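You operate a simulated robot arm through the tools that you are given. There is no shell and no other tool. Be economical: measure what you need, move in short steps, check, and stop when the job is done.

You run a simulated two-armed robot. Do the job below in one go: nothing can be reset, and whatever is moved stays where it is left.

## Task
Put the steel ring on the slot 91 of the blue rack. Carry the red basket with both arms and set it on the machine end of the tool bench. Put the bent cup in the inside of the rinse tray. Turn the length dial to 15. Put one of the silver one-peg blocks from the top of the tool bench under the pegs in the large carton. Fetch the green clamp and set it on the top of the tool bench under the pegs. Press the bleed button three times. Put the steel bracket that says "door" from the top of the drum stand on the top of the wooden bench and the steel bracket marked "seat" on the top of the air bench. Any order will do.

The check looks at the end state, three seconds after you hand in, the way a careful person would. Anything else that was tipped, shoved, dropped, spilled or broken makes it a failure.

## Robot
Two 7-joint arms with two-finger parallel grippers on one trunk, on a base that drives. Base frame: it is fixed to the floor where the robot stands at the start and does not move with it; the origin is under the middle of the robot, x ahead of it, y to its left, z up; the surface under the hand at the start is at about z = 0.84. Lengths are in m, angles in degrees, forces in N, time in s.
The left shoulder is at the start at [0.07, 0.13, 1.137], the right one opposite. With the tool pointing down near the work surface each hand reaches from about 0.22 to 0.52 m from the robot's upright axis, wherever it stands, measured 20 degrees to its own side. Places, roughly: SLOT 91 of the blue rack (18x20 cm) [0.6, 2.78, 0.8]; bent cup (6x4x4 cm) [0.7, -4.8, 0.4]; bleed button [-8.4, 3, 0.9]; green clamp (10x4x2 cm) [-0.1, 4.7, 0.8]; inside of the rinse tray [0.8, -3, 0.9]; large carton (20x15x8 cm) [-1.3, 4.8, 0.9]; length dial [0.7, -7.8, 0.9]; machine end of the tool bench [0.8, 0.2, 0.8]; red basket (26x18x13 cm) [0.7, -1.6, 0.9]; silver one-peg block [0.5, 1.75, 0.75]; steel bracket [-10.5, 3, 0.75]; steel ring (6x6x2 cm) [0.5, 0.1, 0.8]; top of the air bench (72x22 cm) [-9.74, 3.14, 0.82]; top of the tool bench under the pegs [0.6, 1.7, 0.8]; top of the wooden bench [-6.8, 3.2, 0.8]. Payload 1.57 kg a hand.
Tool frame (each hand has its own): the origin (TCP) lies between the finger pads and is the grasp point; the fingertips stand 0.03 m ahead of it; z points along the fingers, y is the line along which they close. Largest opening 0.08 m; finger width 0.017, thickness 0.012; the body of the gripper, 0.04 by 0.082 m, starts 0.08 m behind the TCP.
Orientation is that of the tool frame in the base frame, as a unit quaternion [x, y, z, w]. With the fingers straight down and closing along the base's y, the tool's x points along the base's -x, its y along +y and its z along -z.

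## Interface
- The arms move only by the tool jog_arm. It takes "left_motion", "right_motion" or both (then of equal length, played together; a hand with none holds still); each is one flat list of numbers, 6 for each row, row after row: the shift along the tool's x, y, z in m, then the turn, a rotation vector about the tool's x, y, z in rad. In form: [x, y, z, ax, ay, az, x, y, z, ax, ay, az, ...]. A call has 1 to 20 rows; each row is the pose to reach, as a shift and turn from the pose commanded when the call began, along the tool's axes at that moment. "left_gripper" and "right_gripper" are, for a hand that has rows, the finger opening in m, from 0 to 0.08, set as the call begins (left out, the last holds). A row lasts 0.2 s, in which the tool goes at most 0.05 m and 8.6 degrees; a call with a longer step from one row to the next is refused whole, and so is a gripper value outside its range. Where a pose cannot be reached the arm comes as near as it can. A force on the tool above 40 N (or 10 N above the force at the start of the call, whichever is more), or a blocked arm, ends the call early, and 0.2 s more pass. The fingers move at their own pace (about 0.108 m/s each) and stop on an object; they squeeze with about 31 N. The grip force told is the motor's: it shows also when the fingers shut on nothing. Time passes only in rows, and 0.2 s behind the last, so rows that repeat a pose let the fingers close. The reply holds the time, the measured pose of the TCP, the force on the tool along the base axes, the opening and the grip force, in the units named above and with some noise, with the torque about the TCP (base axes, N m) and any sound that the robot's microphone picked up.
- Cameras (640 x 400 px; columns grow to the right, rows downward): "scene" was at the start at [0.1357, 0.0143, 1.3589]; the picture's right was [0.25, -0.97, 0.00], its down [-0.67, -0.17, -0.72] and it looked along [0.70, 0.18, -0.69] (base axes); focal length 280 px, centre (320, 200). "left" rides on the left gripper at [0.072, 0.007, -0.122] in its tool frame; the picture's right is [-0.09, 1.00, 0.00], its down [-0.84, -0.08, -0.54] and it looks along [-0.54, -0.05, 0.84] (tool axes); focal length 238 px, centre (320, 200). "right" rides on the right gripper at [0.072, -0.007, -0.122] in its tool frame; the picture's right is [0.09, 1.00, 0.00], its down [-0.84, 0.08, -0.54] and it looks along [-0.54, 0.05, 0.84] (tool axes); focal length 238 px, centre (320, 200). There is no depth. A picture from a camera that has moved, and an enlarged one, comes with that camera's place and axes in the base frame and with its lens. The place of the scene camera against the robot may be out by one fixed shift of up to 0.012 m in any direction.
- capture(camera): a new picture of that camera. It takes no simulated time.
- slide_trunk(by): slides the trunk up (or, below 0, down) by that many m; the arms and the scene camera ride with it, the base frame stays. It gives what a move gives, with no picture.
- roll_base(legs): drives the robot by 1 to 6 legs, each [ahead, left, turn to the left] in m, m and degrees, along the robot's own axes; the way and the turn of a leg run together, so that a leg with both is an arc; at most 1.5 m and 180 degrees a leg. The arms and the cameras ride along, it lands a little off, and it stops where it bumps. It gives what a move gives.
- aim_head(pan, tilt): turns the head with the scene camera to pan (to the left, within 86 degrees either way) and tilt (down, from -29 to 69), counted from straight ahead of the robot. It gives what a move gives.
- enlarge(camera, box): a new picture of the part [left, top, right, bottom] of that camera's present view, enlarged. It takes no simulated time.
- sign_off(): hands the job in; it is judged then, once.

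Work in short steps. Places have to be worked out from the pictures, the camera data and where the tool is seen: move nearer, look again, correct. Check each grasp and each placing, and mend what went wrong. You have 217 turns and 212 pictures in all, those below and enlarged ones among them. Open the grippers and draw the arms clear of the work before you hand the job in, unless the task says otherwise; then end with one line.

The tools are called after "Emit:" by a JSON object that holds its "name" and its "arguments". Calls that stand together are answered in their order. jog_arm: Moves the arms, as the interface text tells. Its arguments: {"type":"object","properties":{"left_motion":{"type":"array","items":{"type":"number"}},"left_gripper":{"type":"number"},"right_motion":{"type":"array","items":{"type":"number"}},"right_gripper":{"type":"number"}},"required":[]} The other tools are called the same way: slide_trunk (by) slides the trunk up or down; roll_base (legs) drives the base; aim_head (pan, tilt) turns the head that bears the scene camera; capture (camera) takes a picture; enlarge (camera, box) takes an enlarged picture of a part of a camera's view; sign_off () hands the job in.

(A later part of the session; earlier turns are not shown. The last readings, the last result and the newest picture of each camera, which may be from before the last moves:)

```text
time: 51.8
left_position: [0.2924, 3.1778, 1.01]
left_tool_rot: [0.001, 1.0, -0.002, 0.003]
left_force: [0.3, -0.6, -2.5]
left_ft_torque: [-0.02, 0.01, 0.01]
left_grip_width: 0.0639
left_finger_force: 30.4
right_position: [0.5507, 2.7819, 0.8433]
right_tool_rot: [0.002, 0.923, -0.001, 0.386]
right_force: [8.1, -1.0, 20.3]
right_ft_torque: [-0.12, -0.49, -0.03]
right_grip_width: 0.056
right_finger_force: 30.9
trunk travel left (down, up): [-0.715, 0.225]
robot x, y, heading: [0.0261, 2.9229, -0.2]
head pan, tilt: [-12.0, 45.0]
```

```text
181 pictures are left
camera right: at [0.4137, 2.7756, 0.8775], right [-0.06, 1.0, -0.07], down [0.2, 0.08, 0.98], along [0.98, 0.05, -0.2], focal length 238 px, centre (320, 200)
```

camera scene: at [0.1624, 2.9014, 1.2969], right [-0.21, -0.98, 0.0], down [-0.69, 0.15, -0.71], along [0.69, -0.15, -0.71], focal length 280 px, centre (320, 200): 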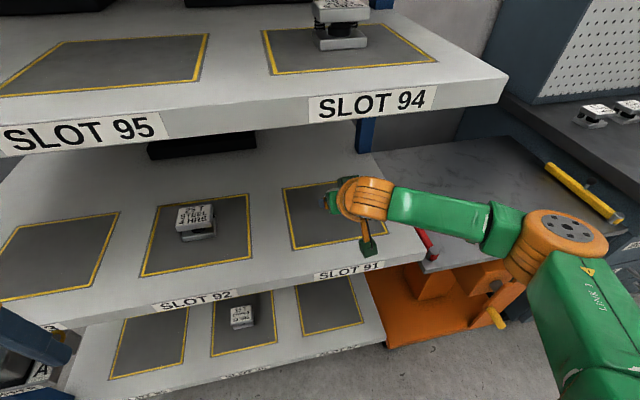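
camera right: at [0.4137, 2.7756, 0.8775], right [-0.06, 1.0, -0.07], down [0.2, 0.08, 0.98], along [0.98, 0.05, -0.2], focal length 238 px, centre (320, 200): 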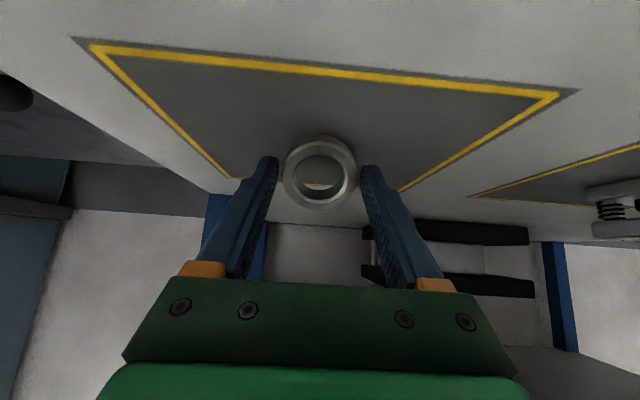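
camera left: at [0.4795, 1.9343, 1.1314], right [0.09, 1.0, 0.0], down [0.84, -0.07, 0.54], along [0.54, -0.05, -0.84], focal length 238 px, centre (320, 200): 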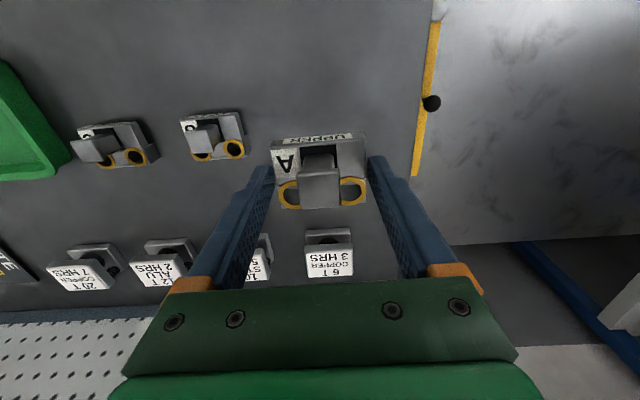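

Contact felt (20 N, TCP 0.843). I ease off 2 mm and open the fingers.

Emit:
{"name": "jog_arm", "arguments": {"right_motion": [-0.002, 0, -0.002, 0, 0, 0, -0.002, 0, -0.002, 0, 0, 0, -0.002, 0, -0.002, 0, 0, 0, -0.002, 0, -0.002, 0, 0, 0], "right_gripper": 0.08}}

Emit:
{"name": "capture", "arguments": {"camera": "right"}}

```text
time: 52.8
left_position: [0.2956, 3.1774, 1.0094]
left_tool_rot: [0.001, 1.0, -0.002, 0.002]
left_force: [1.0, -1.1, -4.0]
left_ft_torque: [0.03, 0.02, 0.0]
left_grip_width: 0.0638
left_finger_force: 31.8
right_position: [0.5525, 2.7819, 0.8418]
right_tool_rot: [0.001, 0.924, -0.001, 0.382]
right_force: [0.4, -0.3, -0.5]
right_ft_torque: [-0.03, -0.01, 0.01]
right_grip_width: 0.08
right_finger_force: 0.1
trunk travel left (down, up): [-0.715, 0.225]
robot x, y, heading: [0.0255, 2.9257, -0.2]
head pan, tilt: [-12.0, 45.0]
```

```text
180 pictures are left
camera right: at [0.4148, 2.7751, 0.8776], right [-0.06, 1.0, -0.07], down [0.21, 0.08, 0.97], along [0.98, 0.05, -0.21], focal length 238 px, centre (320, 200)
```

right: 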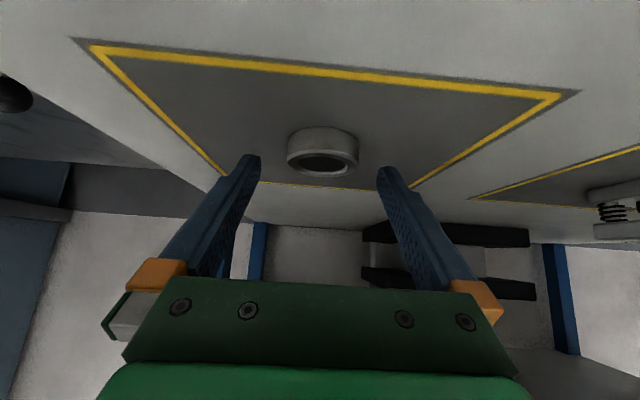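

The ring lies flat within slot 91. I withdraw along the tool axis and back out, then turn toward the carton at [-1.3, 4.8].

Emit:
{"name": "jog_arm", "arguments": {"right_motion": [0, 0, -0.04, 0, 0, 0, 0, 0, -0.08, 0, 0, 0, 0, 0, -0.1, 0, 0, 0, 0, 0, -0.1, 0, 0, 0]}}

Emit:
{"name": "roll_base", "arguments": {"legs": [[-0.5, 0, 0], [0, 0, 90]]}}

Emit:
{"name": "aim_head", "arguments": {"pan": 0, "tilt": 15}}

Emit:
{"name": "capture", "arguments": {"camera": "scene"}}

```text
time: 53.8
left_position: [0.2966, 3.1769, 1.0097]
left_tool_rot: [0.001, 1.0, -0.002, 0.001]
left_force: [0.9, -0.3, -3.5]
left_ft_torque: [0.01, 0.0, 0.03]
left_grip_width: 0.0636
left_finger_force: 31.1
right_position: [0.48, 2.7823, 0.912]
right_tool_rot: [0.002, 0.924, -0.001, 0.383]
right_force: [0.4, -0.2, -0.9]
right_ft_torque: [-0.01, 0.02, -0.01]
right_grip_width: 0.0795
right_finger_force: 0.0
trunk travel left (down, up): [-0.715, 0.225]
robot x, y, heading: [0.0246, 2.9221, -0.2]
head pan, tilt: [-12.0, 45.0]
```

```text
time: 60.5
left_position: [-0.7263, 3.1917, 1.0091]
left_tool_rot: [0.71, -0.704, 0.0, -0.002]
left_force: [-0.6, 0.1, -2.9]
left_ft_torque: [-0.01, 0.01, 0.04]
left_grip_width: 0.0632
left_finger_force: 30.5
right_position: [-0.3341, 3.3795, 0.9126]
right_tool_rot: [0.656, -0.651, -0.271, -0.269]
right_force: [1.4, -0.2, -0.4]
right_ft_torque: [-0.02, 0.01, 0.02]
right_grip_width: 0.0798
right_finger_force: 0.0
trunk travel left (down, up): [-0.715, 0.225]
robot x, y, heading: [-0.4707, 2.9261, 90.4]
head pan, tilt: [-12.0, 45.0]
```

```text
time: 61.5
left_position: [-0.7265, 3.1905, 1.0092]
left_tool_rot: [0.71, -0.704, 0.0, -0.003]
left_force: [0.5, -0.5, -2.7]
left_ft_torque: [-0.04, 0.03, -0.01]
left_grip_width: 0.0637
left_finger_force: 30.9
right_position: [-0.3343, 3.38, 0.9129]
right_tool_rot: [0.656, -0.651, -0.271, -0.268]
right_force: [0.4, -0.2, 0.1]
right_ft_torque: [0.01, 0.03, -0.01]
right_grip_width: 0.0801
right_finger_force: 0.1
trunk travel left (down, up): [-0.715, 0.225]
robot x, y, heading: [-0.4745, 2.9284, 90.4]
head pan, tilt: [0.0, 15.0]
```

```text
179 pictures are left
camera scene: at [-0.4676, 3.0634, 1.3437], right [1.0, 0.01, 0.0], down [0.0, -0.26, -0.97], along [-0.01, 0.97, -0.26], focal length 280 px, centre (320, 200)
```

scene: 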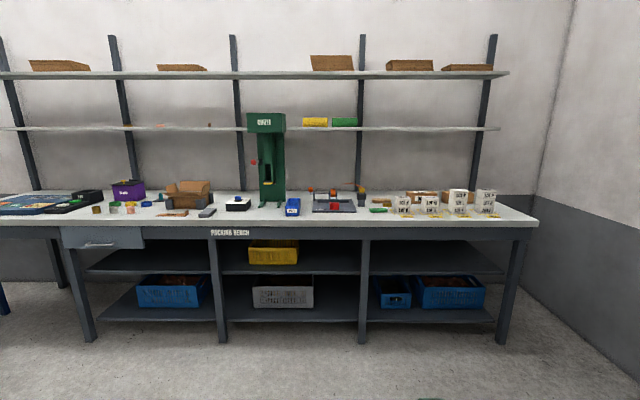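

Packing bench runs along y≈4.5–5; the carton is the open box left of centre, the green clamp near x≈-0.1. I drive to the carton.

Emit:
{"name": "roll_base", "arguments": {"legs": [[0.9, 0.68, -0.4]]}}

Emit:
{"name": "aim_head", "arguments": {"pan": 10, "tilt": 35}}

Emit:
{"name": "capture", "arguments": {"camera": "scene"}}

```text
time: 67.2
left_position: [-1.4044, 4.0963, 1.009]
left_tool_rot: [-0.705, 0.709, 0.0, 0.003]
left_force: [0.3, 0.0, -3.3]
left_ft_torque: [-0.01, 0.0, -0.02]
left_grip_width: 0.0636
left_finger_force: 31.0
right_position: [-1.0095, 4.2808, 0.9124]
right_tool_rot: [-0.65, 0.657, 0.269, 0.272]
right_force: [-1.4, -0.5, 0.6]
right_ft_torque: [0.0, 0.03, -0.02]
right_grip_width: 0.0799
right_finger_force: 0.0
trunk travel left (down, up): [-0.715, 0.225]
robot x, y, heading: [-1.1521, 3.8325, 89.4]
head pan, tilt: [0.0, 15.0]
```

```text
time: 68.1
left_position: [-1.4045, 4.0951, 1.0092]
left_tool_rot: [-0.705, 0.709, 0.0, 0.002]
left_force: [-0.2, -0.1, -3.5]
left_ft_torque: [-0.02, -0.06, 0.01]
left_grip_width: 0.0637
left_finger_force: 31.0
right_position: [-1.009, 4.2812, 0.9125]
right_tool_rot: [-0.652, 0.655, 0.27, 0.271]
right_force: [0.1, -0.3, 0.0]
right_ft_torque: [0.03, -0.01, -0.01]
right_grip_width: 0.0802
right_finger_force: 0.0
trunk travel left (down, up): [-0.715, 0.225]
robot x, y, heading: [-1.153, 3.8276, 89.6]
head pan, tilt: [10.0, 35.0]
```

```text
178 pictures are left
camera scene: at [-1.162, 3.9589, 1.3118], right [0.99, 0.17, 0.0], down [0.1, -0.57, -0.82], along [-0.14, 0.81, -0.57], focal length 280 px, centre (320, 200)
```

scene: 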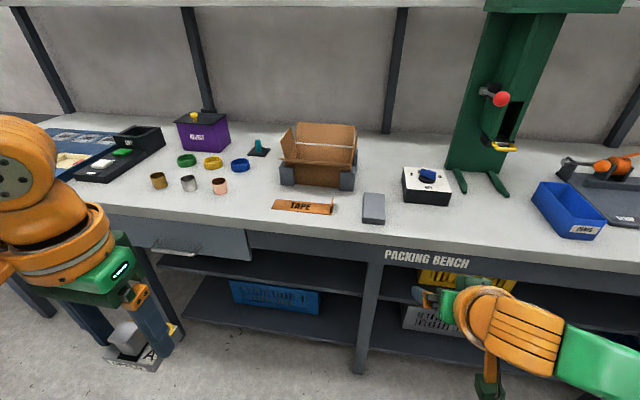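

Emit:
{"name": "enlarge", "arguments": {"camera": "scene", "box": [230, 100, 420, 240]}}

```text
2.86 times, centred on (325, 170) of scene
camera zoom: at [-1.162, 3.9589, 1.3118], right [0.99, 0.17, 0.0], down [0.1, -0.57, -0.82], along [-0.14, 0.81, -0.57], focal length 801 px, centre (306, 286)
```

zoom: 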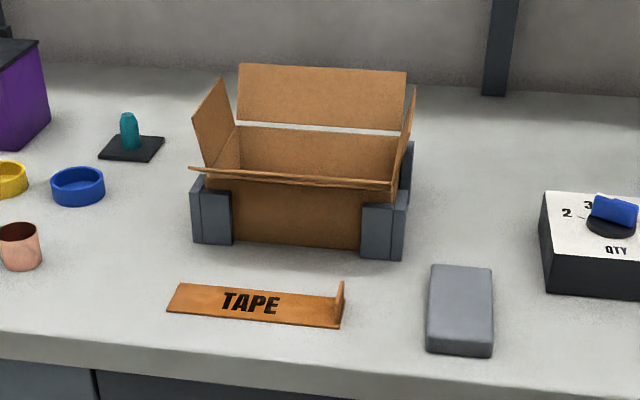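

The carton (open flaps, in holders) has its front face at y≈4.70, centre x≈-1.29. I bring the right hand back vertical and retracted, raise the trunk 0.1, and approach the bench.

Emit:
{"name": "jog_arm", "arguments": {"right_motion": [0, 0, -0.03, 0, 0.13, 0, 0, 0, -0.06, 0, 0.26, 0, 0, 0, -0.09, 0, 0.39, 0, 0, 0, -0.12, 0, 0.52, 0, 0, 0, -0.14, 0, 0.65, 0, 0, 0, -0.14, 0, 0.785, 0, 0, 0, -0.14, 0, 0.785, 0], "right_gripper": 0.08}}

Emit:
{"name": "slide_trunk", "arguments": {"by": 0.1}}

Emit:
{"name": "roll_base", "arguments": {"legs": [[0.38, 0, 0.4]]}}

Emit:
{"name": "aim_head", "arguments": {"pan": 10, "tilt": 45}}

Emit:
{"name": "capture", "arguments": {"camera": "scene"}}

```text
time: 69.7
left_position: [-1.4044, 4.0967, 1.0094]
left_tool_rot: [-0.705, 0.709, 0.0, 0.003]
left_force: [-0.3, 0.5, -3.7]
left_ft_torque: [-0.01, 0.01, 0.02]
left_grip_width: 0.0635
left_finger_force: 30.7
right_position: [-1.0103, 4.1815, 1.0121]
right_tool_rot: [-0.705, 0.709, -0.001, -0.001]
right_force: [-0.2, 0.2, 0.3]
right_ft_torque: [0.01, -0.01, 0.0]
right_grip_width: 0.0799
right_finger_force: 0.0
trunk travel left (down, up): [-0.715, 0.225]
robot x, y, heading: [-1.1518, 3.8256, 89.7]
head pan, tilt: [10.0, 35.0]
```

```text
time: 71.0
left_position: [-1.4047, 4.0965, 1.1086]
left_tool_rot: [-0.705, 0.709, 0.0, 0.002]
left_force: [0.1, -0.5, -3.3]
left_ft_torque: [-0.01, 0.0, -0.01]
left_grip_width: 0.0637
left_finger_force: 31.4
right_position: [-1.0099, 4.1819, 1.1125]
right_tool_rot: [-0.705, 0.71, 0.0, -0.001]
right_force: [0.1, 0.7, 0.1]
right_ft_torque: [-0.02, 0.03, 0.0]
right_grip_width: 0.0803
right_finger_force: 0.0
trunk travel left (down, up): [-0.815, 0.125]
robot x, y, heading: [-1.153, 3.8278, 89.5]
head pan, tilt: [10.0, 35.0]
```

```text
time: 73.4
left_position: [-1.4051, 4.472, 1.1099]
left_tool_rot: [-0.707, 0.707, 0.001, 0.003]
left_force: [-0.2, -1.1, -3.3]
left_ft_torque: [0.01, -0.01, 0.01]
left_grip_width: 0.0635
left_finger_force: 31.2
right_position: [-1.0114, 4.5592, 1.1143]
right_tool_rot: [-0.707, 0.707, 0.0, 0.001]
right_force: [-0.1, -0.1, 0.0]
right_ft_torque: [0.0, 0.01, 0.02]
right_grip_width: 0.0802
right_finger_force: 0.0
trunk travel left (down, up): [-0.815, 0.125]
robot x, y, heading: [-1.1536, 4.2023, 89.9]
head pan, tilt: [10.0, 35.0]
```

```text
time: 74.1
left_position: [-1.4045, 4.4747, 1.1101]
left_tool_rot: [-0.707, 0.707, 0.0, 0.002]
left_force: [-0.2, 0.1, -4.2]
left_ft_torque: [-0.01, -0.03, -0.01]
left_grip_width: 0.0635
left_finger_force: 30.9
right_position: [-1.0116, 4.561, 1.113]
right_tool_rot: [0.707, -0.707, 0.0, 0.0]
right_force: [0.0, 0.0, 0.8]
right_ft_torque: [0.0, -0.01, -0.02]
right_grip_width: 0.0801
right_finger_force: 0.0
trunk travel left (down, up): [-0.815, 0.125]
robot x, y, heading: [-1.1522, 4.2103, 89.8]
head pan, tilt: [10.0, 45.0]
```

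```text
176 pictures are left
camera scene: at [-1.1606, 4.331, 1.397], right [0.98, 0.17, 0.0], down [0.12, -0.7, -0.71], along [-0.12, 0.7, -0.71], focal length 280 px, centre (320, 200)
```

scene: 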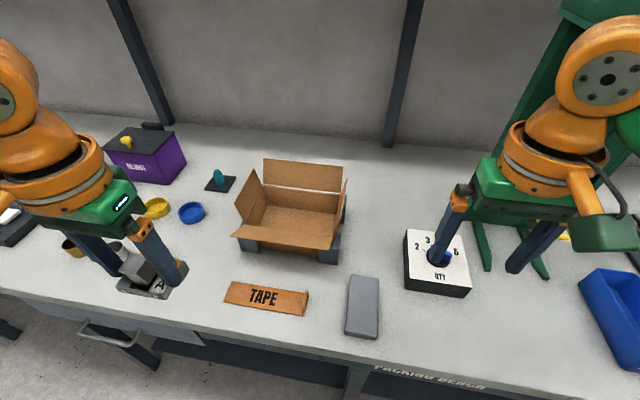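

Emit:
{"name": "enlarge", "arguments": {"camera": "scene", "box": [210, 140, 370, 280]}}

```text
2.86 times, centred on (290, 210) of scene
camera zoom: at [-1.1606, 4.331, 1.397], right [0.98, 0.17, 0.0], down [0.12, -0.7, -0.71], along [-0.12, 0.7, -0.71], focal length 801 px, centre (406, 171)
```

zoom: 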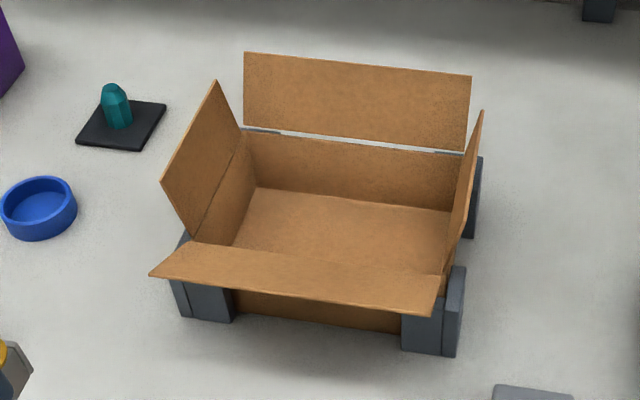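

Interior spans about y 4.70–4.83, x -1.39…-1.19, floor z≈0.85, flap tips below 1.0. I move the base 3 cm closer and reach the left hand over the box.

Emit:
{"name": "roll_base", "arguments": {"legs": [[0.03, 0, 0]]}}

Emit:
{"name": "jog_arm", "arguments": {"left_motion": [-0.04, -0.0164, 0, 0, 0, 0, -0.08, -0.033, 0, 0, 0, 0, -0.12, -0.05, 0, 0, 0, 0, -0.16, -0.066, 0, 0, 0, 0, -0.2, -0.083, 0, 0, 0, 0, -0.24, -0.1, 0, 0, 0, 0, -0.255, -0.1145, 0, 0, 0, 0, -0.255, -0.1145, 0, 0, 0, 0]}}

```text
time: 75.0
left_position: [-1.4048, 4.4976, 1.1119]
left_tool_rot: [0.707, -0.707, -0.002, -0.005]
left_force: [-0.1, -0.6, -3.1]
left_ft_torque: [0.05, 0.0, 0.01]
left_grip_width: 0.0636
left_finger_force: 31.6
right_position: [-1.0116, 4.5849, 1.1147]
right_tool_rot: [0.707, -0.707, -0.001, -0.001]
right_force: [-0.3, -0.5, -0.1]
right_ft_torque: [0.02, 0.0, -0.01]
right_grip_width: 0.0801
right_finger_force: 0.2
trunk travel left (down, up): [-0.815, 0.125]
robot x, y, heading: [-1.1542, 4.2362, 89.8]
head pan, tilt: [10.0, 45.0]
```

```text
time: 76.8
left_position: [-1.3449, 4.664, 1.0897]
left_tool_rot: [0.708, -0.706, -0.001, -0.003]
left_force: [1.1, -0.8, -2.8]
left_ft_torque: [0.02, -0.02, 0.02]
left_grip_width: 0.0637
left_finger_force: 30.8
left hand out of reach, approached as far as the arm can: row 4, 5, 6, 7, 8
right_position: [-1.0108, 4.5901, 1.1124]
right_tool_rot: [0.707, -0.707, 0.0, 0.0]
right_force: [0.3, 0.2, -1.2]
right_ft_torque: [-0.04, 0.01, -0.01]
right_grip_width: 0.0798
right_finger_force: 0.0
trunk travel left (down, up): [-0.815, 0.125]
robot x, y, heading: [-1.1507, 4.2353, 90.0]
head pan, tilt: [10.0, 45.0]
```

The vertical reach falls ~8 cm short. I creep the base a further 4 cm (watching for a bump) and will tilt the hand slightly.

Emit:
{"name": "roll_base", "arguments": {"legs": [[0.02, 0, 0], [0.02, 0, 0]]}}

```text
time: 77.9
left_position: [-1.3446, 4.7018, 1.09]
left_tool_rot: [0.707, -0.707, -0.001, -0.003]
left_force: [-0.3, -0.3, -2.8]
left_ft_torque: [0.01, 0.0, 0.02]
left_grip_width: 0.0636
left_finger_force: 30.9
right_position: [-1.0118, 4.6302, 1.1126]
right_tool_rot: [0.707, -0.707, -0.001, -0.001]
right_force: [0.1, -0.5, -0.2]
right_ft_torque: [0.05, -0.01, 0.0]
right_grip_width: 0.08
right_finger_force: 0.1
trunk travel left (down, up): [-0.815, 0.125]
robot x, y, heading: [-1.1538, 4.2735, 89.9]
head pan, tilt: [10.0, 45.0]
```

No bump. Another 4 cm.

Emit:
{"name": "roll_base", "arguments": {"legs": [[0.02, 0, 0], [0.02, 0, 0]]}}

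Emit:
{"name": "capture", "arguments": {"camera": "left"}}

Emit:
{"name": "capture", "arguments": {"camera": "scene"}}

```text
time: 79.1
left_position: [-1.3448, 4.742, 1.0899]
left_tool_rot: [0.707, -0.707, 0.0, -0.003]
left_force: [0.2, -0.4, -3.7]
left_ft_torque: [0.01, 0.0, -0.01]
left_grip_width: 0.0635
left_finger_force: 30.8
right_position: [-1.0112, 4.6694, 1.1126]
right_tool_rot: [0.707, -0.707, -0.001, 0.0]
right_force: [-0.5, -0.7, -0.6]
right_ft_torque: [0.06, 0.02, 0.0]
right_grip_width: 0.08
right_finger_force: 0.1
trunk travel left (down, up): [-0.815, 0.125]
robot x, y, heading: [-1.1467, 4.3181, 90.1]
head pan, tilt: [10.0, 45.0]
```

```text
174 pictures are left
camera left: at [-1.3524, 4.6697, 1.2115], right [-1.0, 0.09, 0.0], down [0.07, 0.83, 0.55], along [0.05, 0.54, -0.84], focal length 238 px, centre (320, 200)
```

left: 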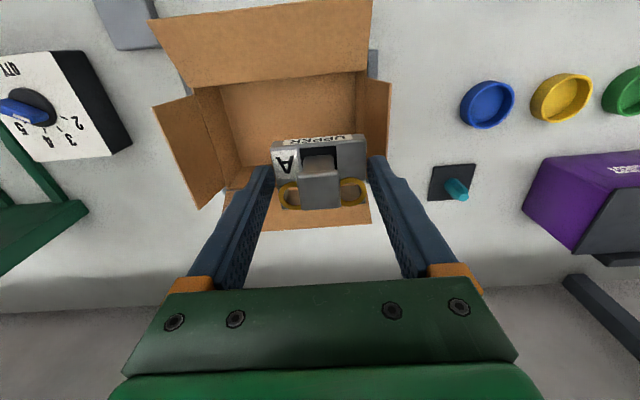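

```text
173 pictures are left
camera scene: at [-1.1605, 4.4393, 1.3972], right [0.98, 0.17, 0.0], down [0.12, -0.7, -0.71], along [-0.12, 0.7, -0.71], focal length 280 px, centre (320, 200)
```

scene: 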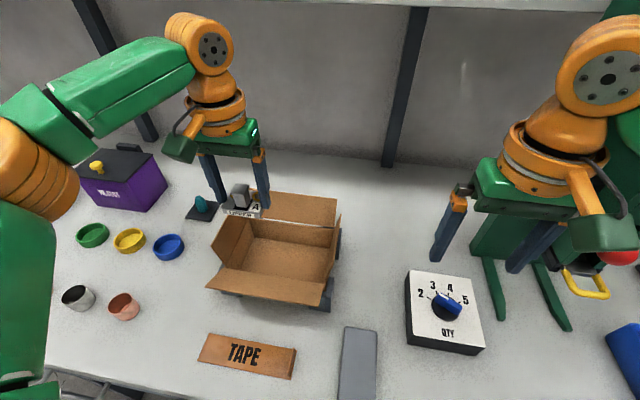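

No bump; the block is nearly over the box. I shift to [-1.305, 4.755] and raise/retract the right hand so I can lower everything using the trunk.

Emit:
{"name": "jog_arm", "arguments": {"left_motion": [-0.013, -0.02, 0, 0, 0, 0, -0.013, -0.04, 0, 0, 0, 0, -0.013, -0.04, 0, 0, 0, 0, -0.013, -0.04, 0, 0, 0, 0, -0.013, -0.04, 0, 0, 0, 0], "right_motion": [0.02, 0, -0.03, 0, 0, 0, 0.04, 0, -0.06, 0, 0, 0, 0.06, 0, -0.09, 0, 0, 0, 0.08, 0, -0.13, 0, 0, 0, 0.08, 0, -0.13, 0, 0, 0]}}

Emit:
{"name": "capture", "arguments": {"camera": "left"}}

```text
time: 80.3
left_position: [-1.322, 4.7315, 1.0832]
left_tool_rot: [-0.707, 0.708, 0.0, 0.004]
left_force: [0.3, -0.3, -4.3]
left_ft_torque: [0.0, 0.03, 0.02]
left_grip_width: 0.0636
left_finger_force: 31.0
left hand out of reach, approached as far as the arm can: row 1, 2, 3, 4, 5
right_position: [-1.0098, 4.591, 1.2431]
right_tool_rot: [-0.707, 0.707, 0.0, 0.0]
right_force: [0.3, 0.6, 0.2]
right_ft_torque: [-0.02, -0.04, 0.03]
right_grip_width: 0.0801
right_finger_force: 0.1
trunk travel left (down, up): [-0.815, 0.125]
robot x, y, heading: [-1.1507, 4.316, 90.0]
head pan, tilt: [10.0, 45.0]
```

```text
172 pictures are left
camera left: at [-1.3295, 4.6601, 1.2049], right [-1.0, 0.09, 0.0], down [0.07, 0.83, 0.55], along [0.05, 0.54, -0.84], focal length 238 px, centre (320, 200)
```

left: 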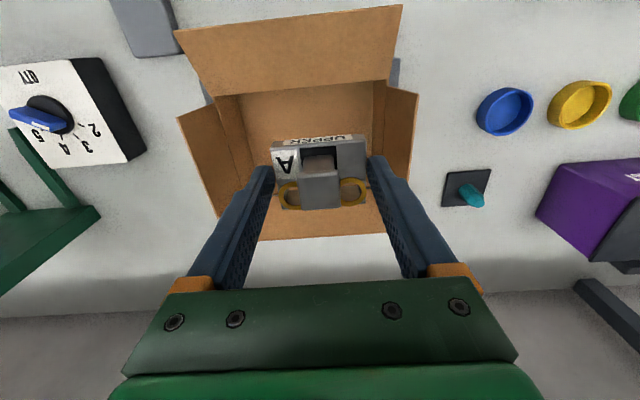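

I make the final shift by base: ahead 2 cm, right 1.5 cm.

Emit:
{"name": "roll_base", "arguments": {"legs": [[0.022, -0.016, 0]]}}

Emit:
{"name": "slide_trunk", "arguments": {"by": -0.14}}

Emit:
{"name": "capture", "arguments": {"camera": "left"}}

Emit:
{"name": "capture", "arguments": {"camera": "scene"}}

```text
time: 81.3
left_position: [-1.3158, 4.7467, 1.0833]
left_tool_rot: [0.713, -0.701, 0.0, -0.003]
left_force: [-0.1, 0.3, -3.6]
left_ft_torque: [-0.04, 0.0, -0.03]
left_grip_width: 0.0631
left_finger_force: 30.8
right_position: [-1.003, 4.6108, 1.2418]
right_tool_rot: [0.712, -0.702, 0.0, 0.001]
right_force: [0.5, -0.6, 0.7]
right_ft_torque: [0.0, 0.0, 0.02]
right_grip_width: 0.0803
right_finger_force: 0.1
trunk travel left (down, up): [-0.815, 0.125]
robot x, y, heading: [-1.1352, 4.3336, 90.9]
head pan, tilt: [10.0, 45.0]
stopped in leg 1: the robot was blocked; the commanded pose is now the measured one
```

```text
time: 83.0
left_position: [-1.3156, 4.7442, 0.9427]
left_tool_rot: [0.713, -0.702, 0.0, -0.003]
left_force: [-0.7, -0.4, -4.5]
left_ft_torque: [0.01, 0.04, 0.04]
left_grip_width: 0.0635
left_finger_force: 30.7
right_position: [-1.0045, 4.6075, 1.1013]
right_tool_rot: [0.712, -0.702, 0.001, 0.0]
right_force: [0.8, 0.6, -0.2]
right_ft_torque: [0.0, 0.0, -0.05]
right_grip_width: 0.0802
right_finger_force: 0.1
trunk travel left (down, up): [-0.675, 0.265]
robot x, y, heading: [-1.1346, 4.3327, 90.8]
head pan, tilt: [10.0, 45.0]
```

```text
171 pictures are left
camera left: at [-1.3226, 4.673, 1.0649], right [-1.0, 0.08, 0.0], down [0.06, 0.84, 0.55], along [0.04, 0.54, -0.84], focal length 238 px, centre (320, 200)
```

left: 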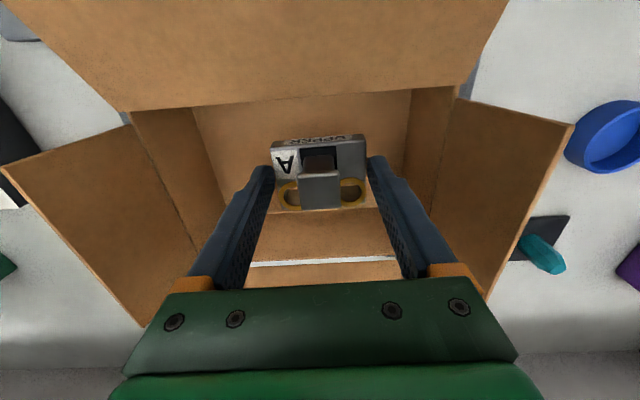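

```text
170 pictures are left
camera scene: at [-1.1501, 4.4572, 1.2569], right [0.98, 0.19, 0.0], down [0.13, -0.69, -0.71], along [-0.13, 0.69, -0.71], focal length 280 px, centre (320, 200)
```

scene: 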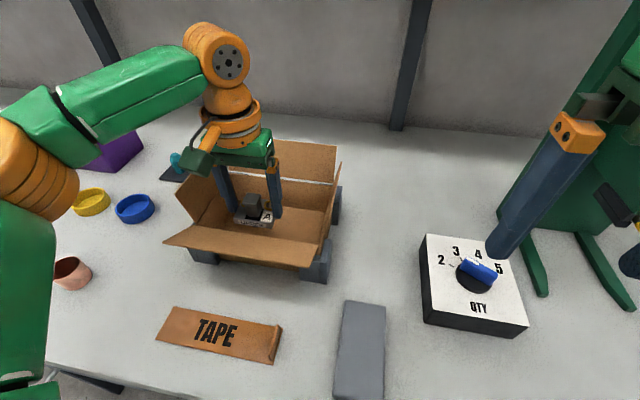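

The block is inside the carton. Lower a further 3 cm, then feel for the floor.

Emit:
{"name": "slide_trunk", "arguments": {"by": -0.03}}

Emit:
{"name": "jog_arm", "arguments": {"left_motion": [0, 0, 0.005, 0, 0, 0, 0, 0, 0.01, 0, 0, 0, 0, 0, 0.014, 0, 0, 0]}}

```text
time: 83.8
left_position: [-1.3157, 4.7443, 0.9131]
left_tool_rot: [0.713, -0.702, -0.001, -0.003]
left_force: [0.2, 0.0, -2.7]
left_ft_torque: [0.01, 0.0, -0.01]
left_grip_width: 0.0635
left_finger_force: 31.0
right_position: [-1.0042, 4.6081, 1.0719]
right_tool_rot: [0.712, -0.702, 0.0, 0.0]
right_force: [0.2, 0.4, 0.3]
right_ft_torque: [-0.03, 0.0, -0.01]
right_grip_width: 0.0799
right_finger_force: 0.0
trunk travel left (down, up): [-0.645, 0.295]
robot x, y, heading: [-1.1401, 4.3339, 90.8]
head pan, tilt: [10.0, 45.0]
```

```text
time: 84.5
left_position: [-1.3161, 4.7457, 0.8984]
left_tool_rot: [0.712, -0.702, -0.001, -0.003]
left_force: [0.2, -0.1, -2.6]
left_ft_torque: [-0.02, 0.01, 0.03]
left_grip_width: 0.0638
left_finger_force: 30.9
right_position: [-1.0036, 4.6079, 1.0731]
right_tool_rot: [0.712, -0.702, 0.001, -0.001]
right_force: [1.2, -0.8, -0.6]
right_ft_torque: [0.03, 0.01, -0.02]
right_grip_width: 0.0799
right_finger_force: 0.0
trunk travel left (down, up): [-0.645, 0.295]
robot x, y, heading: [-1.1396, 4.3334, 91.0]
head pan, tilt: [10.0, 45.0]
```

Emit:
{"name": "jog_arm", "arguments": {"left_motion": [0, 0, 0.004, 0, 0, 0, 0, 0, 0.008, 0, 0, 0, 0, 0, 0.012, 0, 0, 0]}}

```text
time: 85.3
left_position: [-1.3159, 4.7421, 0.8909]
left_tool_rot: [0.713, -0.701, -0.004, -0.005]
left_force: [-2.0, 1.5, 21.9]
left_ft_torque: [0.09, 0.17, -0.05]
left_grip_width: 0.0639
left_finger_force: 31.1
right_position: [-1.003, 4.6042, 1.0734]
right_tool_rot: [0.713, -0.701, -0.001, -0.001]
right_force: [0.2, -0.2, -0.5]
right_ft_torque: [0.01, -0.02, 0.0]
right_grip_width: 0.0801
right_finger_force: 0.1
trunk travel left (down, up): [-0.645, 0.295]
robot x, y, heading: [-1.1423, 4.3354, 90.7]
head pan, tilt: [10.0, 45.0]
```

Floor contact (22 N). I release and lift straight up.

Emit:
{"name": "jog_arm", "arguments": {"left_motion": [0, 0, -0.002, 0, 0, 0, 0, 0, -0.002, 0, 0, 0, 0, 0, -0.002, 0, 0, 0], "left_gripper": 0.08}}

Emit:
{"name": "jog_arm", "arguments": {"left_motion": [0, 0, -0.04, 0, 0, 0, 0, 0, -0.08, 0, 0, 0, 0, 0, -0.11, 0, 0, 0]}}

Emit:
{"name": "slide_trunk", "arguments": {"by": 0.1}}

Emit:
{"name": "capture", "arguments": {"camera": "left"}}

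```text
time: 86.2
left_position: [-1.316, 4.7452, 0.8895]
left_tool_rot: [0.713, -0.702, -0.001, -0.003]
left_force: [-0.7, -0.4, 0.2]
left_ft_torque: [0.0, -0.02, 0.02]
left_grip_width: 0.0799
left_finger_force: 0.0
right_position: [-1.0037, 4.6084, 1.0713]
right_tool_rot: [0.712, -0.703, 0.0, 0.0]
right_force: [0.6, -0.8, -0.2]
right_ft_torque: [-0.04, -0.01, -0.01]
right_grip_width: 0.0802
right_finger_force: 0.1
trunk travel left (down, up): [-0.645, 0.295]
robot x, y, heading: [-1.1361, 4.334, 90.8]
head pan, tilt: [10.0, 45.0]
```

```text
time: 87.0
left_position: [-1.3303, 4.7218, 0.9873]
left_tool_rot: [0.713, -0.701, -0.002, -0.005]
left_force: [0.1, 0.4, 0.7]
left_ft_torque: [0.02, 0.02, 0.0]
left_grip_width: 0.0802
left_finger_force: 0.1
left hand out of reach, approached as far as the arm can: row 1, 2, 3
right_position: [-1.0033, 4.606, 1.072]
right_tool_rot: [0.711, -0.703, -0.001, 0.0]
right_force: [-0.5, 0.6, -0.4]
right_ft_torque: [0.0, -0.01, 0.07]
right_grip_width: 0.08
right_finger_force: 0.1
trunk travel left (down, up): [-0.645, 0.295]
robot x, y, heading: [-1.1409, 4.3298, 90.7]
head pan, tilt: [10.0, 45.0]
```

```text
time: 88.3
left_position: [-1.3311, 4.7235, 1.0877]
left_tool_rot: [0.712, -0.702, -0.001, -0.005]
left_force: [-0.4, -0.7, 0.1]
left_ft_torque: [0.0, 0.0, -0.03]
left_grip_width: 0.0798
left_finger_force: 0.1
right_position: [-1.0035, 4.6077, 1.173]
right_tool_rot: [0.712, -0.702, 0.0, 0.001]
right_force: [-0.8, 0.3, 0.5]
right_ft_torque: [0.01, -0.03, -0.02]
right_grip_width: 0.0802
right_finger_force: 0.1
trunk travel left (down, up): [-0.745, 0.195]
robot x, y, heading: [-1.1369, 4.3339, 90.7]
head pan, tilt: [10.0, 45.0]
```

```text
169 pictures are left
camera left: at [-1.3376, 4.6503, 1.2087], right [-1.0, 0.08, 0.0], down [0.06, 0.83, 0.55], along [0.05, 0.55, -0.84], focal length 238 px, centre (320, 200)
```

left: 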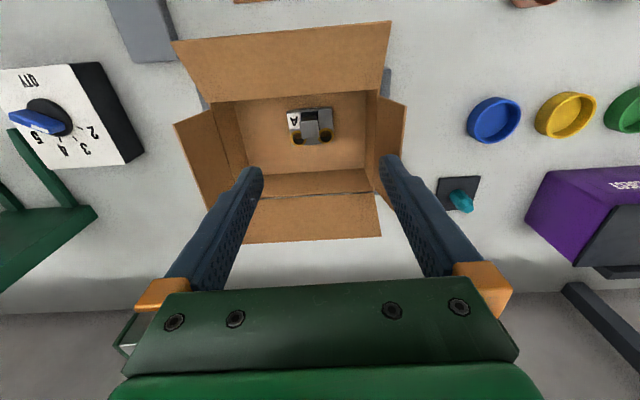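

Block A stands inside the carton. I back off and drive to the clamp's place.

Emit:
{"name": "roll_base", "arguments": {"legs": [[-0.45, 0, -0.7], [0, -0.9, 0]]}}

Emit:
{"name": "aim_head", "arguments": {"pan": -5, "tilt": 40}}

Emit:
{"name": "capture", "arguments": {"camera": "scene"}}

```text
time: 95.3
left_position: [-0.4249, 4.2771, 1.0872]
left_tool_rot: [0.708, -0.706, 0.0, -0.007]
left_force: [1.1, 0.5, 0.2]
left_ft_torque: [0.03, 0.02, 0.04]
left_grip_width: 0.0803
left_finger_force: 0.0
right_position: [-0.099, 4.1588, 1.1733]
right_tool_rot: [0.707, -0.707, 0.0, 0.0]
right_force: [-0.4, 1.2, -0.3]
right_ft_torque: [-0.02, -0.01, 0.02]
right_grip_width: 0.08
right_finger_force: 0.1
trunk travel left (down, up): [-0.745, 0.195]
robot x, y, heading: [-0.2374, 3.886, 89.8]
head pan, tilt: [10.0, 45.0]
```

```text
time: 96.1
left_position: [-0.4235, 4.2788, 1.0881]
left_tool_rot: [0.708, -0.706, -0.001, -0.005]
left_force: [-0.4, 0.2, 0.5]
left_ft_torque: [-0.03, 0.04, 0.01]
left_grip_width: 0.0798
left_finger_force: 0.0
right_position: [-0.0989, 4.1594, 1.1725]
right_tool_rot: [-0.707, 0.708, -0.001, 0.0]
right_force: [0.7, 0.9, 0.4]
right_ft_torque: [-0.02, -0.02, 0.0]
right_grip_width: 0.0799
right_finger_force: 0.0
trunk travel left (down, up): [-0.745, 0.195]
robot x, y, heading: [-0.2403, 3.8892, 89.9]
head pan, tilt: [-5.0, 40.0]
```

```text
168 pictures are left
camera scene: at [-0.2252, 4.0144, 1.3342], right [1.0, -0.09, 0.0], down [-0.06, -0.64, -0.77], along [0.07, 0.76, -0.64], focal length 280 px, centre (320, 200)
```

scene: 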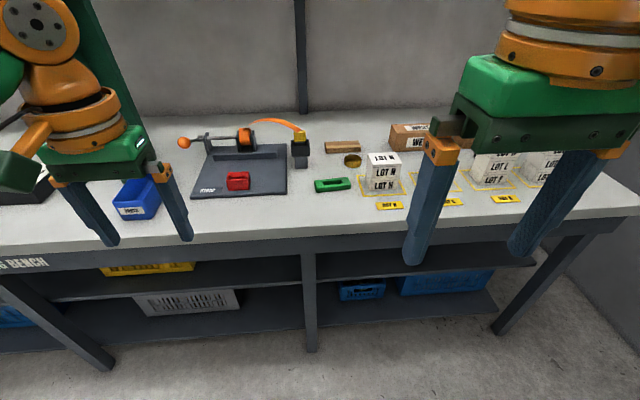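

The green clamp lies near [-0.13, 4.66], long side along x. I yaw the right hand 90° (camera to the left) so it closes across the 4 cm width.

Emit:
{"name": "jog_arm", "arguments": {"right_motion": [0, 0, 0, 0, 0, 0.143, 0, 0, 0, 0, 0, 0.286, 0, 0, 0, 0, 0, 0.429, 0, 0, 0, 0, 0, 0.572, 0, 0, 0, 0, 0, 0.715, 0, 0, 0, 0, 0, 0.858, 0, 0, 0, 0, 0, 1.0, 0, 0, 0, 0, 0, 1.143, 0, 0, 0, 0, 0, 1.286, 0, 0, 0, 0, 0, 1.429, 0, 0, 0, 0, 0, 1.571, 0, 0, 0, 0, 0, 1.571]}}

Emit:
{"name": "enlarge", "arguments": {"camera": "scene", "box": [280, 110, 460, 230]}}

```text
time: 98.7
left_position: [-0.4233, 4.2794, 1.0873]
left_tool_rot: [0.707, -0.707, -0.002, -0.005]
left_force: [0.0, -0.7, -0.2]
left_ft_torque: [-0.03, -0.02, 0.02]
left_grip_width: 0.0804
left_finger_force: 0.0
right_position: [-0.0984, 4.1582, 1.172]
right_tool_rot: [0.001, 1.0, 0.001, 0.0]
right_force: [-0.2, 1.1, 0.1]
right_ft_torque: [-0.02, 0.0, 0.01]
right_grip_width: 0.0802
right_finger_force: 0.0
trunk travel left (down, up): [-0.745, 0.195]
robot x, y, heading: [-0.2376, 3.8865, 90.0]
head pan, tilt: [-5.0, 40.0]
```

```text
3.33 times, centred on (370, 170) of scene
camera zoom: at [-0.2253, 4.0144, 1.3342], right [1.0, -0.09, 0.0], down [-0.06, -0.64, -0.77], along [0.07, 0.76, -0.64], focal length 934 px, centre (153, 300)
```

zoom: 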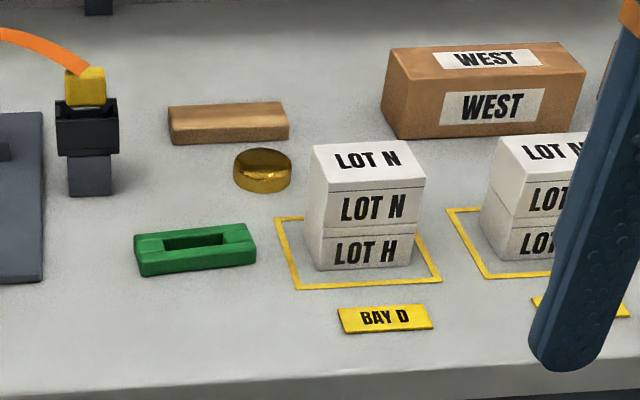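

The bar with a slot matches the 10×4×2 clamp. I retract the left hand a bit and drive up to it.

Emit:
{"name": "jog_arm", "arguments": {"left_motion": [0.04, 0, 0, 0, 0, 0, 0.08, 0, 0, 0, 0, 0, 0.12, 0, 0, 0, 0, 0]}}

Emit:
{"name": "roll_base", "arguments": {"legs": [[0.345, 0.033, 0]]}}

Emit:
{"name": "jog_arm", "arguments": {"right_motion": [0, 0.05, 0, 0, 0, 0, 0, 0.1, 0, 0, 0, 0, 0, 0.15, 0.04, 0, 0, 0, 0, 0.15, 0.09, 0, 0, 0, 0, 0.15, 0.14, 0, 0, 0, 0, 0.15, 0.18, 0, 0, 0, 0, 0.15, 0.18, 0, 0, 0]}}

Emit:
{"name": "capture", "arguments": {"camera": "right"}}

```text
time: 99.5
left_position: [-0.4226, 4.1565, 1.0868]
left_tool_rot: [0.708, -0.707, 0.0, -0.004]
left_force: [0.0, -1.4, -0.1]
left_ft_torque: [0.02, 0.01, 0.01]
left_grip_width: 0.0801
left_finger_force: 0.1
right_position: [-0.0981, 4.1577, 1.1726]
right_tool_rot: [0.0, 1.0, 0.001, 0.0]
right_force: [-0.8, 0.1, -0.1]
right_ft_torque: [0.02, 0.0, -0.06]
right_grip_width: 0.0802
right_finger_force: 0.2
trunk travel left (down, up): [-0.745, 0.195]
robot x, y, heading: [-0.2377, 3.8877, 89.9]
head pan, tilt: [-5.0, 40.0]
```

```text
time: 101.7
left_position: [-0.4578, 4.4995, 1.0857]
left_tool_rot: [0.708, -0.707, -0.002, -0.005]
left_force: [-1.2, -0.4, 0.0]
left_ft_torque: [-0.01, 0.03, 0.0]
left_grip_width: 0.08
left_finger_force: 0.0
right_position: [-0.1302, 4.5006, 1.1713]
right_tool_rot: [-0.001, 1.0, 0.0, 0.001]
right_force: [0.8, -0.8, 0.6]
right_ft_torque: [0.0, -0.03, -0.01]
right_grip_width: 0.0797
right_finger_force: 0.0
trunk travel left (down, up): [-0.745, 0.195]
robot x, y, heading: [-0.2734, 4.2284, 90.3]
head pan, tilt: [-5.0, 40.0]
```

```text
refused: row 3 steps farther than a row can; nothing moved
```

```text
166 pictures are left
camera right: at [-0.2025, 4.4926, 1.2941], right [-0.09, 1.0, 0.0], down [0.84, 0.08, 0.54], along [0.54, 0.05, -0.84], focal length 238 px, centre (320, 200)
```

right: 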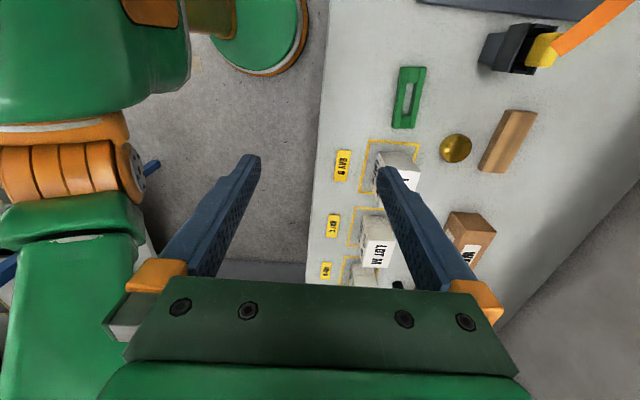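

Clamp at about [-0.137, 4.653]. I move over it with legal steps.

Emit:
{"name": "jog_arm", "arguments": {"right_motion": [0.006, 0.05, 0, 0, 0, 0, 0.006, 0.1, 0, 0, 0, 0, 0.006, 0.135, 0.03, 0, 0, 0, 0.006, 0.152, 0.07, 0, 0, 0, 0.006, 0.152, 0.115, 0, 0, 0, 0.006, 0.152, 0.16, 0, 0, 0, 0.006, 0.152, 0.2, 0, 0, 0, 0.006, 0.152, 0.22, 0, 0, 0, 0.006, 0.152, 0.22, 0, 0, 0]}}

Emit:
{"name": "capture", "arguments": {"camera": "right"}}

```text
refused: row 1 steps farther than a row can; nothing moved
```

```text
165 pictures are left
camera right: at [-0.2025, 4.4926, 1.2941], right [-0.09, 1.0, 0.0], down [0.84, 0.08, 0.54], along [0.54, 0.05, -0.84], focal length 238 px, centre (320, 200)
```

right: 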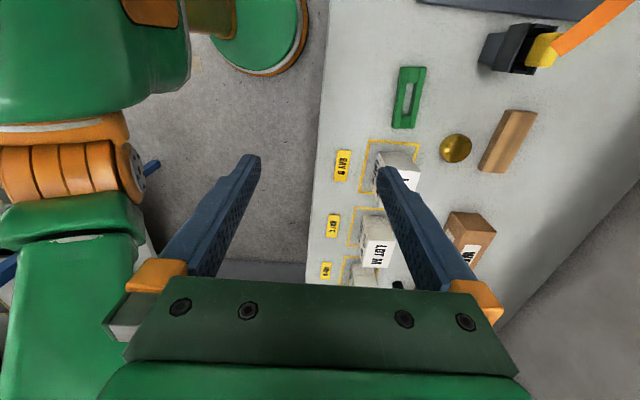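

Keep every step below 0.05.

Emit:
{"name": "jog_arm", "arguments": {"right_motion": [0.003, 0.04, 0, 0, 0, 0, 0.006, 0.08, 0, 0, 0, 0, 0.006, 0.12, 0.02, 0, 0, 0, 0.006, 0.152, 0.05, 0, 0, 0, 0.006, 0.152, 0.09, 0, 0, 0, 0.006, 0.152, 0.13, 0, 0, 0, 0.006, 0.152, 0.17, 0, 0, 0, 0.006, 0.152, 0.21, 0, 0, 0, 0.006, 0.152, 0.22, 0, 0, 0, 0.006, 0.152, 0.22, 0, 0, 0]}}

Emit:
{"name": "capture", "arguments": {"camera": "right"}}

```text
time: 103.9
left_position: [-0.4568, 4.5008, 1.0857]
left_tool_rot: [0.708, -0.706, -0.001, -0.005]
left_force: [0.6, -1.2, -0.7]
left_ft_torque: [-0.01, 0.0, -0.02]
left_grip_width: 0.0799
left_finger_force: 0.2
right_position: [-0.1379, 4.6546, 0.9531]
right_tool_rot: [0.0, 1.0, 0.0, 0.0]
right_force: [0.7, -0.4, 0.5]
right_ft_torque: [0.03, 0.02, 0.02]
right_grip_width: 0.0799
right_finger_force: 0.0
trunk travel left (down, up): [-0.745, 0.195]
robot x, y, heading: [-0.2722, 4.2328, 90.0]
head pan, tilt: [-5.0, 40.0]
```

```text
164 pictures are left
camera right: at [-0.2088, 4.6471, 1.0738], right [-0.09, 1.0, 0.0], down [0.84, 0.08, 0.54], along [0.54, 0.05, -0.84], focal length 238 px, centre (320, 200)
```

right: 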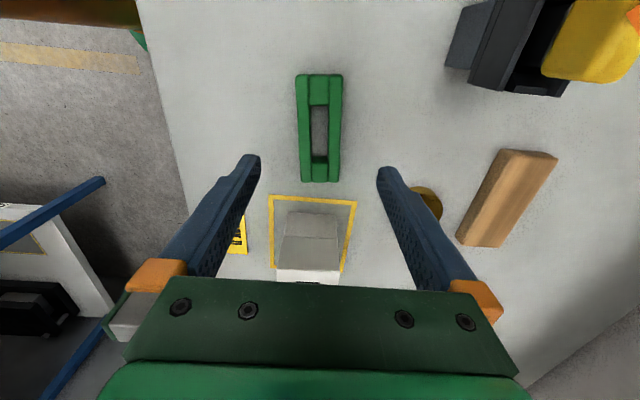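

Aligned. Descend to z≈0.873 and close.

Emit:
{"name": "jog_arm", "arguments": {"right_motion": [0.004, -0.001, 0.04, 0, 0, 0, 0.004, -0.001, 0.08, 0, 0, 0, 0.004, -0.001, 0.08, 0, 0, 0]}}

Emit:
{"name": "jog_arm", "arguments": {"right_motion": [0, 0, 0, 0, 0, 0, 0, 0, 0, 0, 0, 0, 0, 0, 0, 0, 0, 0], "right_gripper": 0.0}}

Emit:
{"name": "jog_arm", "arguments": {"right_motion": [0, 0, -0.04, 0, 0, 0, 0, 0, -0.08, 0, 0, 0, 0, 0, -0.12, 0, 0, 0, 0, 0, -0.16, 0, 0, 0, 0, 0, -0.2, 0, 0, 0]}}

Emit:
{"name": "capture", "arguments": {"camera": "right"}}

```text
time: 104.7
left_position: [-0.4571, 4.5011, 1.0856]
left_tool_rot: [0.708, -0.706, -0.001, -0.005]
left_force: [-0.3, -0.4, 0.1]
left_ft_torque: [-0.02, 0.0, 0.0]
left_grip_width: 0.0799
left_finger_force: 0.0
right_position: [-0.1406, 4.6535, 0.8737]
right_tool_rot: [0.0, 1.0, 0.001, 0.0]
right_force: [0.2, 0.6, -0.1]
right_ft_torque: [0.01, 0.01, 0.0]
right_grip_width: 0.0799
right_finger_force: 0.1
trunk travel left (down, up): [-0.745, 0.195]
robot x, y, heading: [-0.2715, 4.228, 90.1]
head pan, tilt: [-5.0, 40.0]
```

```text
time: 105.5
left_position: [-0.4571, 4.5006, 1.0844]
left_tool_rot: [0.708, -0.706, -0.001, -0.005]
left_force: [-0.8, -0.1, -0.4]
left_ft_torque: [0.01, 0.01, 0.01]
left_grip_width: 0.0802
left_finger_force: 0.1
right_position: [-0.1408, 4.6536, 0.8734]
right_tool_rot: [-0.001, 1.0, 0.0, 0.001]
right_force: [-0.2, -0.6, 0.6]
right_ft_torque: [0.07, 0.11, 0.03]
right_grip_width: 0.0393
right_finger_force: 31.2
trunk travel left (down, up): [-0.745, 0.195]
robot x, y, heading: [-0.2716, 4.2264, 90.0]
head pan, tilt: [-5.0, 40.0]
```

```text
time: 106.7
left_position: [-0.4586, 4.5016, 1.0844]
left_tool_rot: [0.708, -0.706, 0.0, -0.006]
left_force: [-0.4, -0.4, 0.0]
left_ft_torque: [0.02, -0.01, 0.0]
left_grip_width: 0.0799
left_finger_force: 0.1
right_position: [-0.1426, 4.6526, 1.0739]
right_tool_rot: [0.0, 1.0, -0.001, 0.001]
right_force: [-0.7, -0.5, -2.9]
right_ft_torque: [-0.02, -0.01, 0.02]
right_grip_width: 0.0396
right_finger_force: 31.2
trunk travel left (down, up): [-0.745, 0.195]
robot x, y, heading: [-0.2683, 4.2269, 89.9]
head pan, tilt: [-5.0, 40.0]
```

```text
163 pictures are left
camera right: at [-0.2136, 4.6455, 1.1948], right [-0.09, 1.0, 0.0], down [0.84, 0.08, 0.54], along [0.54, 0.05, -0.84], focal length 238 px, centre (320, 200)
```

right: 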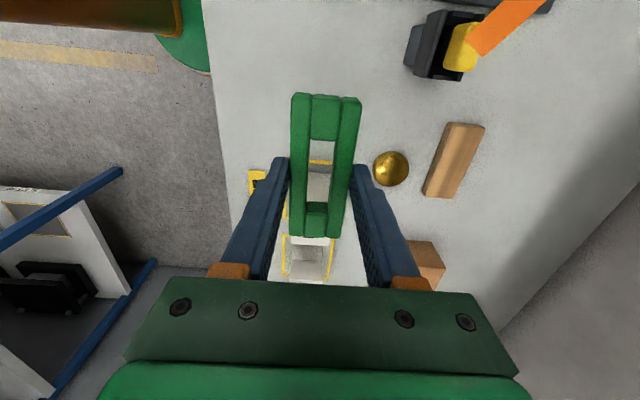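

Clamp held (3.9 cm). I drive back to the tool bench under the pegs.

Emit:
{"name": "roll_base", "arguments": {"legs": [[-0.6, 0, 0], [0, 0, -90], [0, -1.5, 0], [0.15, -0.12, 0]]}}

Emit:
{"name": "aim_head", "arguments": {"pan": -10, "tilt": 45}}

Emit:
{"name": "capture", "arguments": {"camera": "scene"}}

```text
time: 122.1
left_position: [0.1826, 2.2157, 1.0858]
left_tool_rot: [-0.016, 1.0, -0.003, 0.005]
left_force: [0.3, -1.0, 0.8]
left_ft_torque: [-0.03, -0.02, 0.03]
left_grip_width: 0.0805
left_finger_force: 0.1
right_position: [0.3428, 1.9057, 1.0741]
right_tool_rot: [0.697, 0.717, 0.0, 0.001]
right_force: [0.7, 0.5, -3.4]
right_ft_torque: [0.0, 0.01, -0.01]
right_grip_width: 0.0398
right_finger_force: 31.3
trunk travel left (down, up): [-0.745, 0.195]
robot x, y, heading: [-0.0828, 2.0215, 1.7]
head pan, tilt: [-5.0, 40.0]
```

```text
time: 122.8
left_position: [0.1843, 2.2143, 1.0852]
left_tool_rot: [-0.015, 1.0, -0.002, 0.003]
left_force: [-0.3, 0.6, 0.6]
left_ft_torque: [0.0, 0.0, 0.01]
left_grip_width: 0.0801
left_finger_force: 0.1
right_position: [0.3454, 1.9037, 1.071]
right_tool_rot: [0.696, 0.718, 0.001, 0.0]
right_force: [-0.1, -0.7, -2.8]
right_ft_torque: [0.0, -0.01, -0.02]
right_grip_width: 0.0396
right_finger_force: 30.8
trunk travel left (down, up): [-0.745, 0.195]
robot x, y, heading: [-0.0814, 2.0203, 1.7]
head pan, tilt: [-10.0, 45.0]
```

```text
162 pictures are left
camera scene: at [0.0533, 2.0049, 1.3269], right [-0.14, -0.99, 0.0], down [-0.7, 0.1, -0.71], along [0.7, -0.1, -0.71], focal length 280 px, centre (320, 200)
```

scene: 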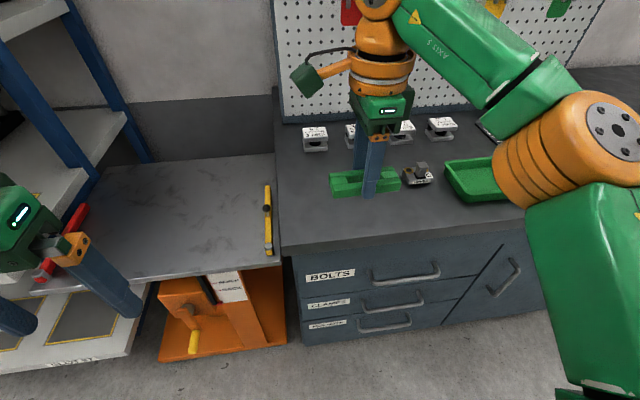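

The bench edge is at y≈2.03. I drive ahead so the clamp is over [0.50, 1.89], the free spot.

Emit:
{"name": "roll_base", "arguments": {"legs": [[0.155, 0, -1.7]]}}

Emit:
{"name": "jog_arm", "arguments": {"right_motion": [0, 0, 0.045, 0, 0, 0, 0, 0, 0.09, 0, 0, 0, 0, 0, 0.135, 0, 0, 0, 0, 0, 0.135, 0, 0, 0]}}

Emit:
{"name": "capture", "arguments": {"camera": "scene"}}

Emit:
{"name": "capture", "arguments": {"camera": "right"}}

```text
time: 124.1
left_position: [0.341, 2.2092, 1.086]
left_tool_rot: [0.0, 1.0, -0.003, 0.005]
left_force: [-1.2, -0.2, 0.1]
left_ft_torque: [-0.02, -0.02, 0.02]
left_grip_width: 0.0801
left_finger_force: 0.1
right_position: [0.4913, 1.8942, 1.074]
right_tool_rot: [0.707, 0.707, 0.0, 0.001]
right_force: [0.0, 0.2, -2.6]
right_ft_torque: [0.04, -0.02, -0.04]
right_grip_width: 0.0397
right_finger_force: 30.9
trunk travel left (down, up): [-0.745, 0.195]
robot x, y, heading: [0.07, 2.0207, 0.2]
head pan, tilt: [-10.0, 45.0]
```

```text
time: 125.1
left_position: [0.3431, 2.2087, 1.0838]
left_tool_rot: [-0.001, 1.0, -0.002, 0.004]
left_force: [-0.7, -0.6, 0.8]
left_ft_torque: [0.0, -0.02, -0.01]
left_grip_width: 0.0799
left_finger_force: 0.0
right_position: [0.495, 1.8936, 0.9382]
right_tool_rot: [0.707, 0.707, 0.0, 0.0]
right_force: [0.3, -0.2, -2.7]
right_ft_torque: [0.01, -0.04, 0.05]
right_grip_width: 0.0398
right_finger_force: 31.0
trunk travel left (down, up): [-0.745, 0.195]
robot x, y, heading: [0.0668, 2.0245, 0.0]
head pan, tilt: [-10.0, 45.0]
```

```text
161 pictures are left
camera scene: at [0.2058, 2.0032, 1.3269], right [-0.17, -0.98, 0.0], down [-0.7, 0.12, -0.71], along [0.7, -0.12, -0.71], focal length 280 px, centre (320, 200)
```

scene: 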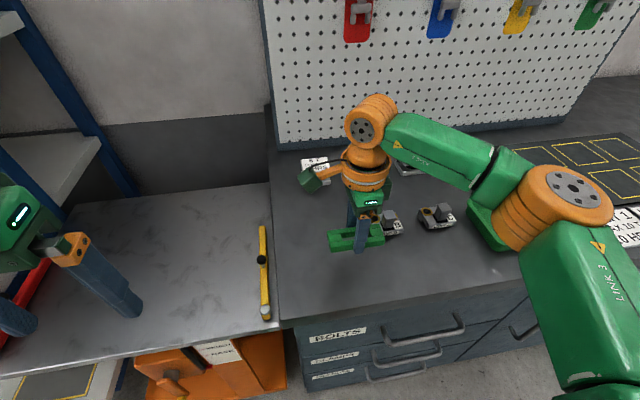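

```text
160 pictures are left
camera right: at [0.4893, 1.9649, 1.0585], right [1.0, 0.09, 0.0], down [0.08, -0.84, 0.54], along [0.05, -0.54, -0.84], focal length 238 px, centre (320, 200)
```

right: 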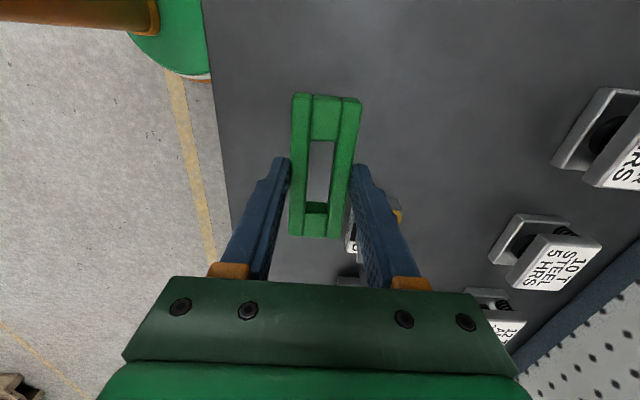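

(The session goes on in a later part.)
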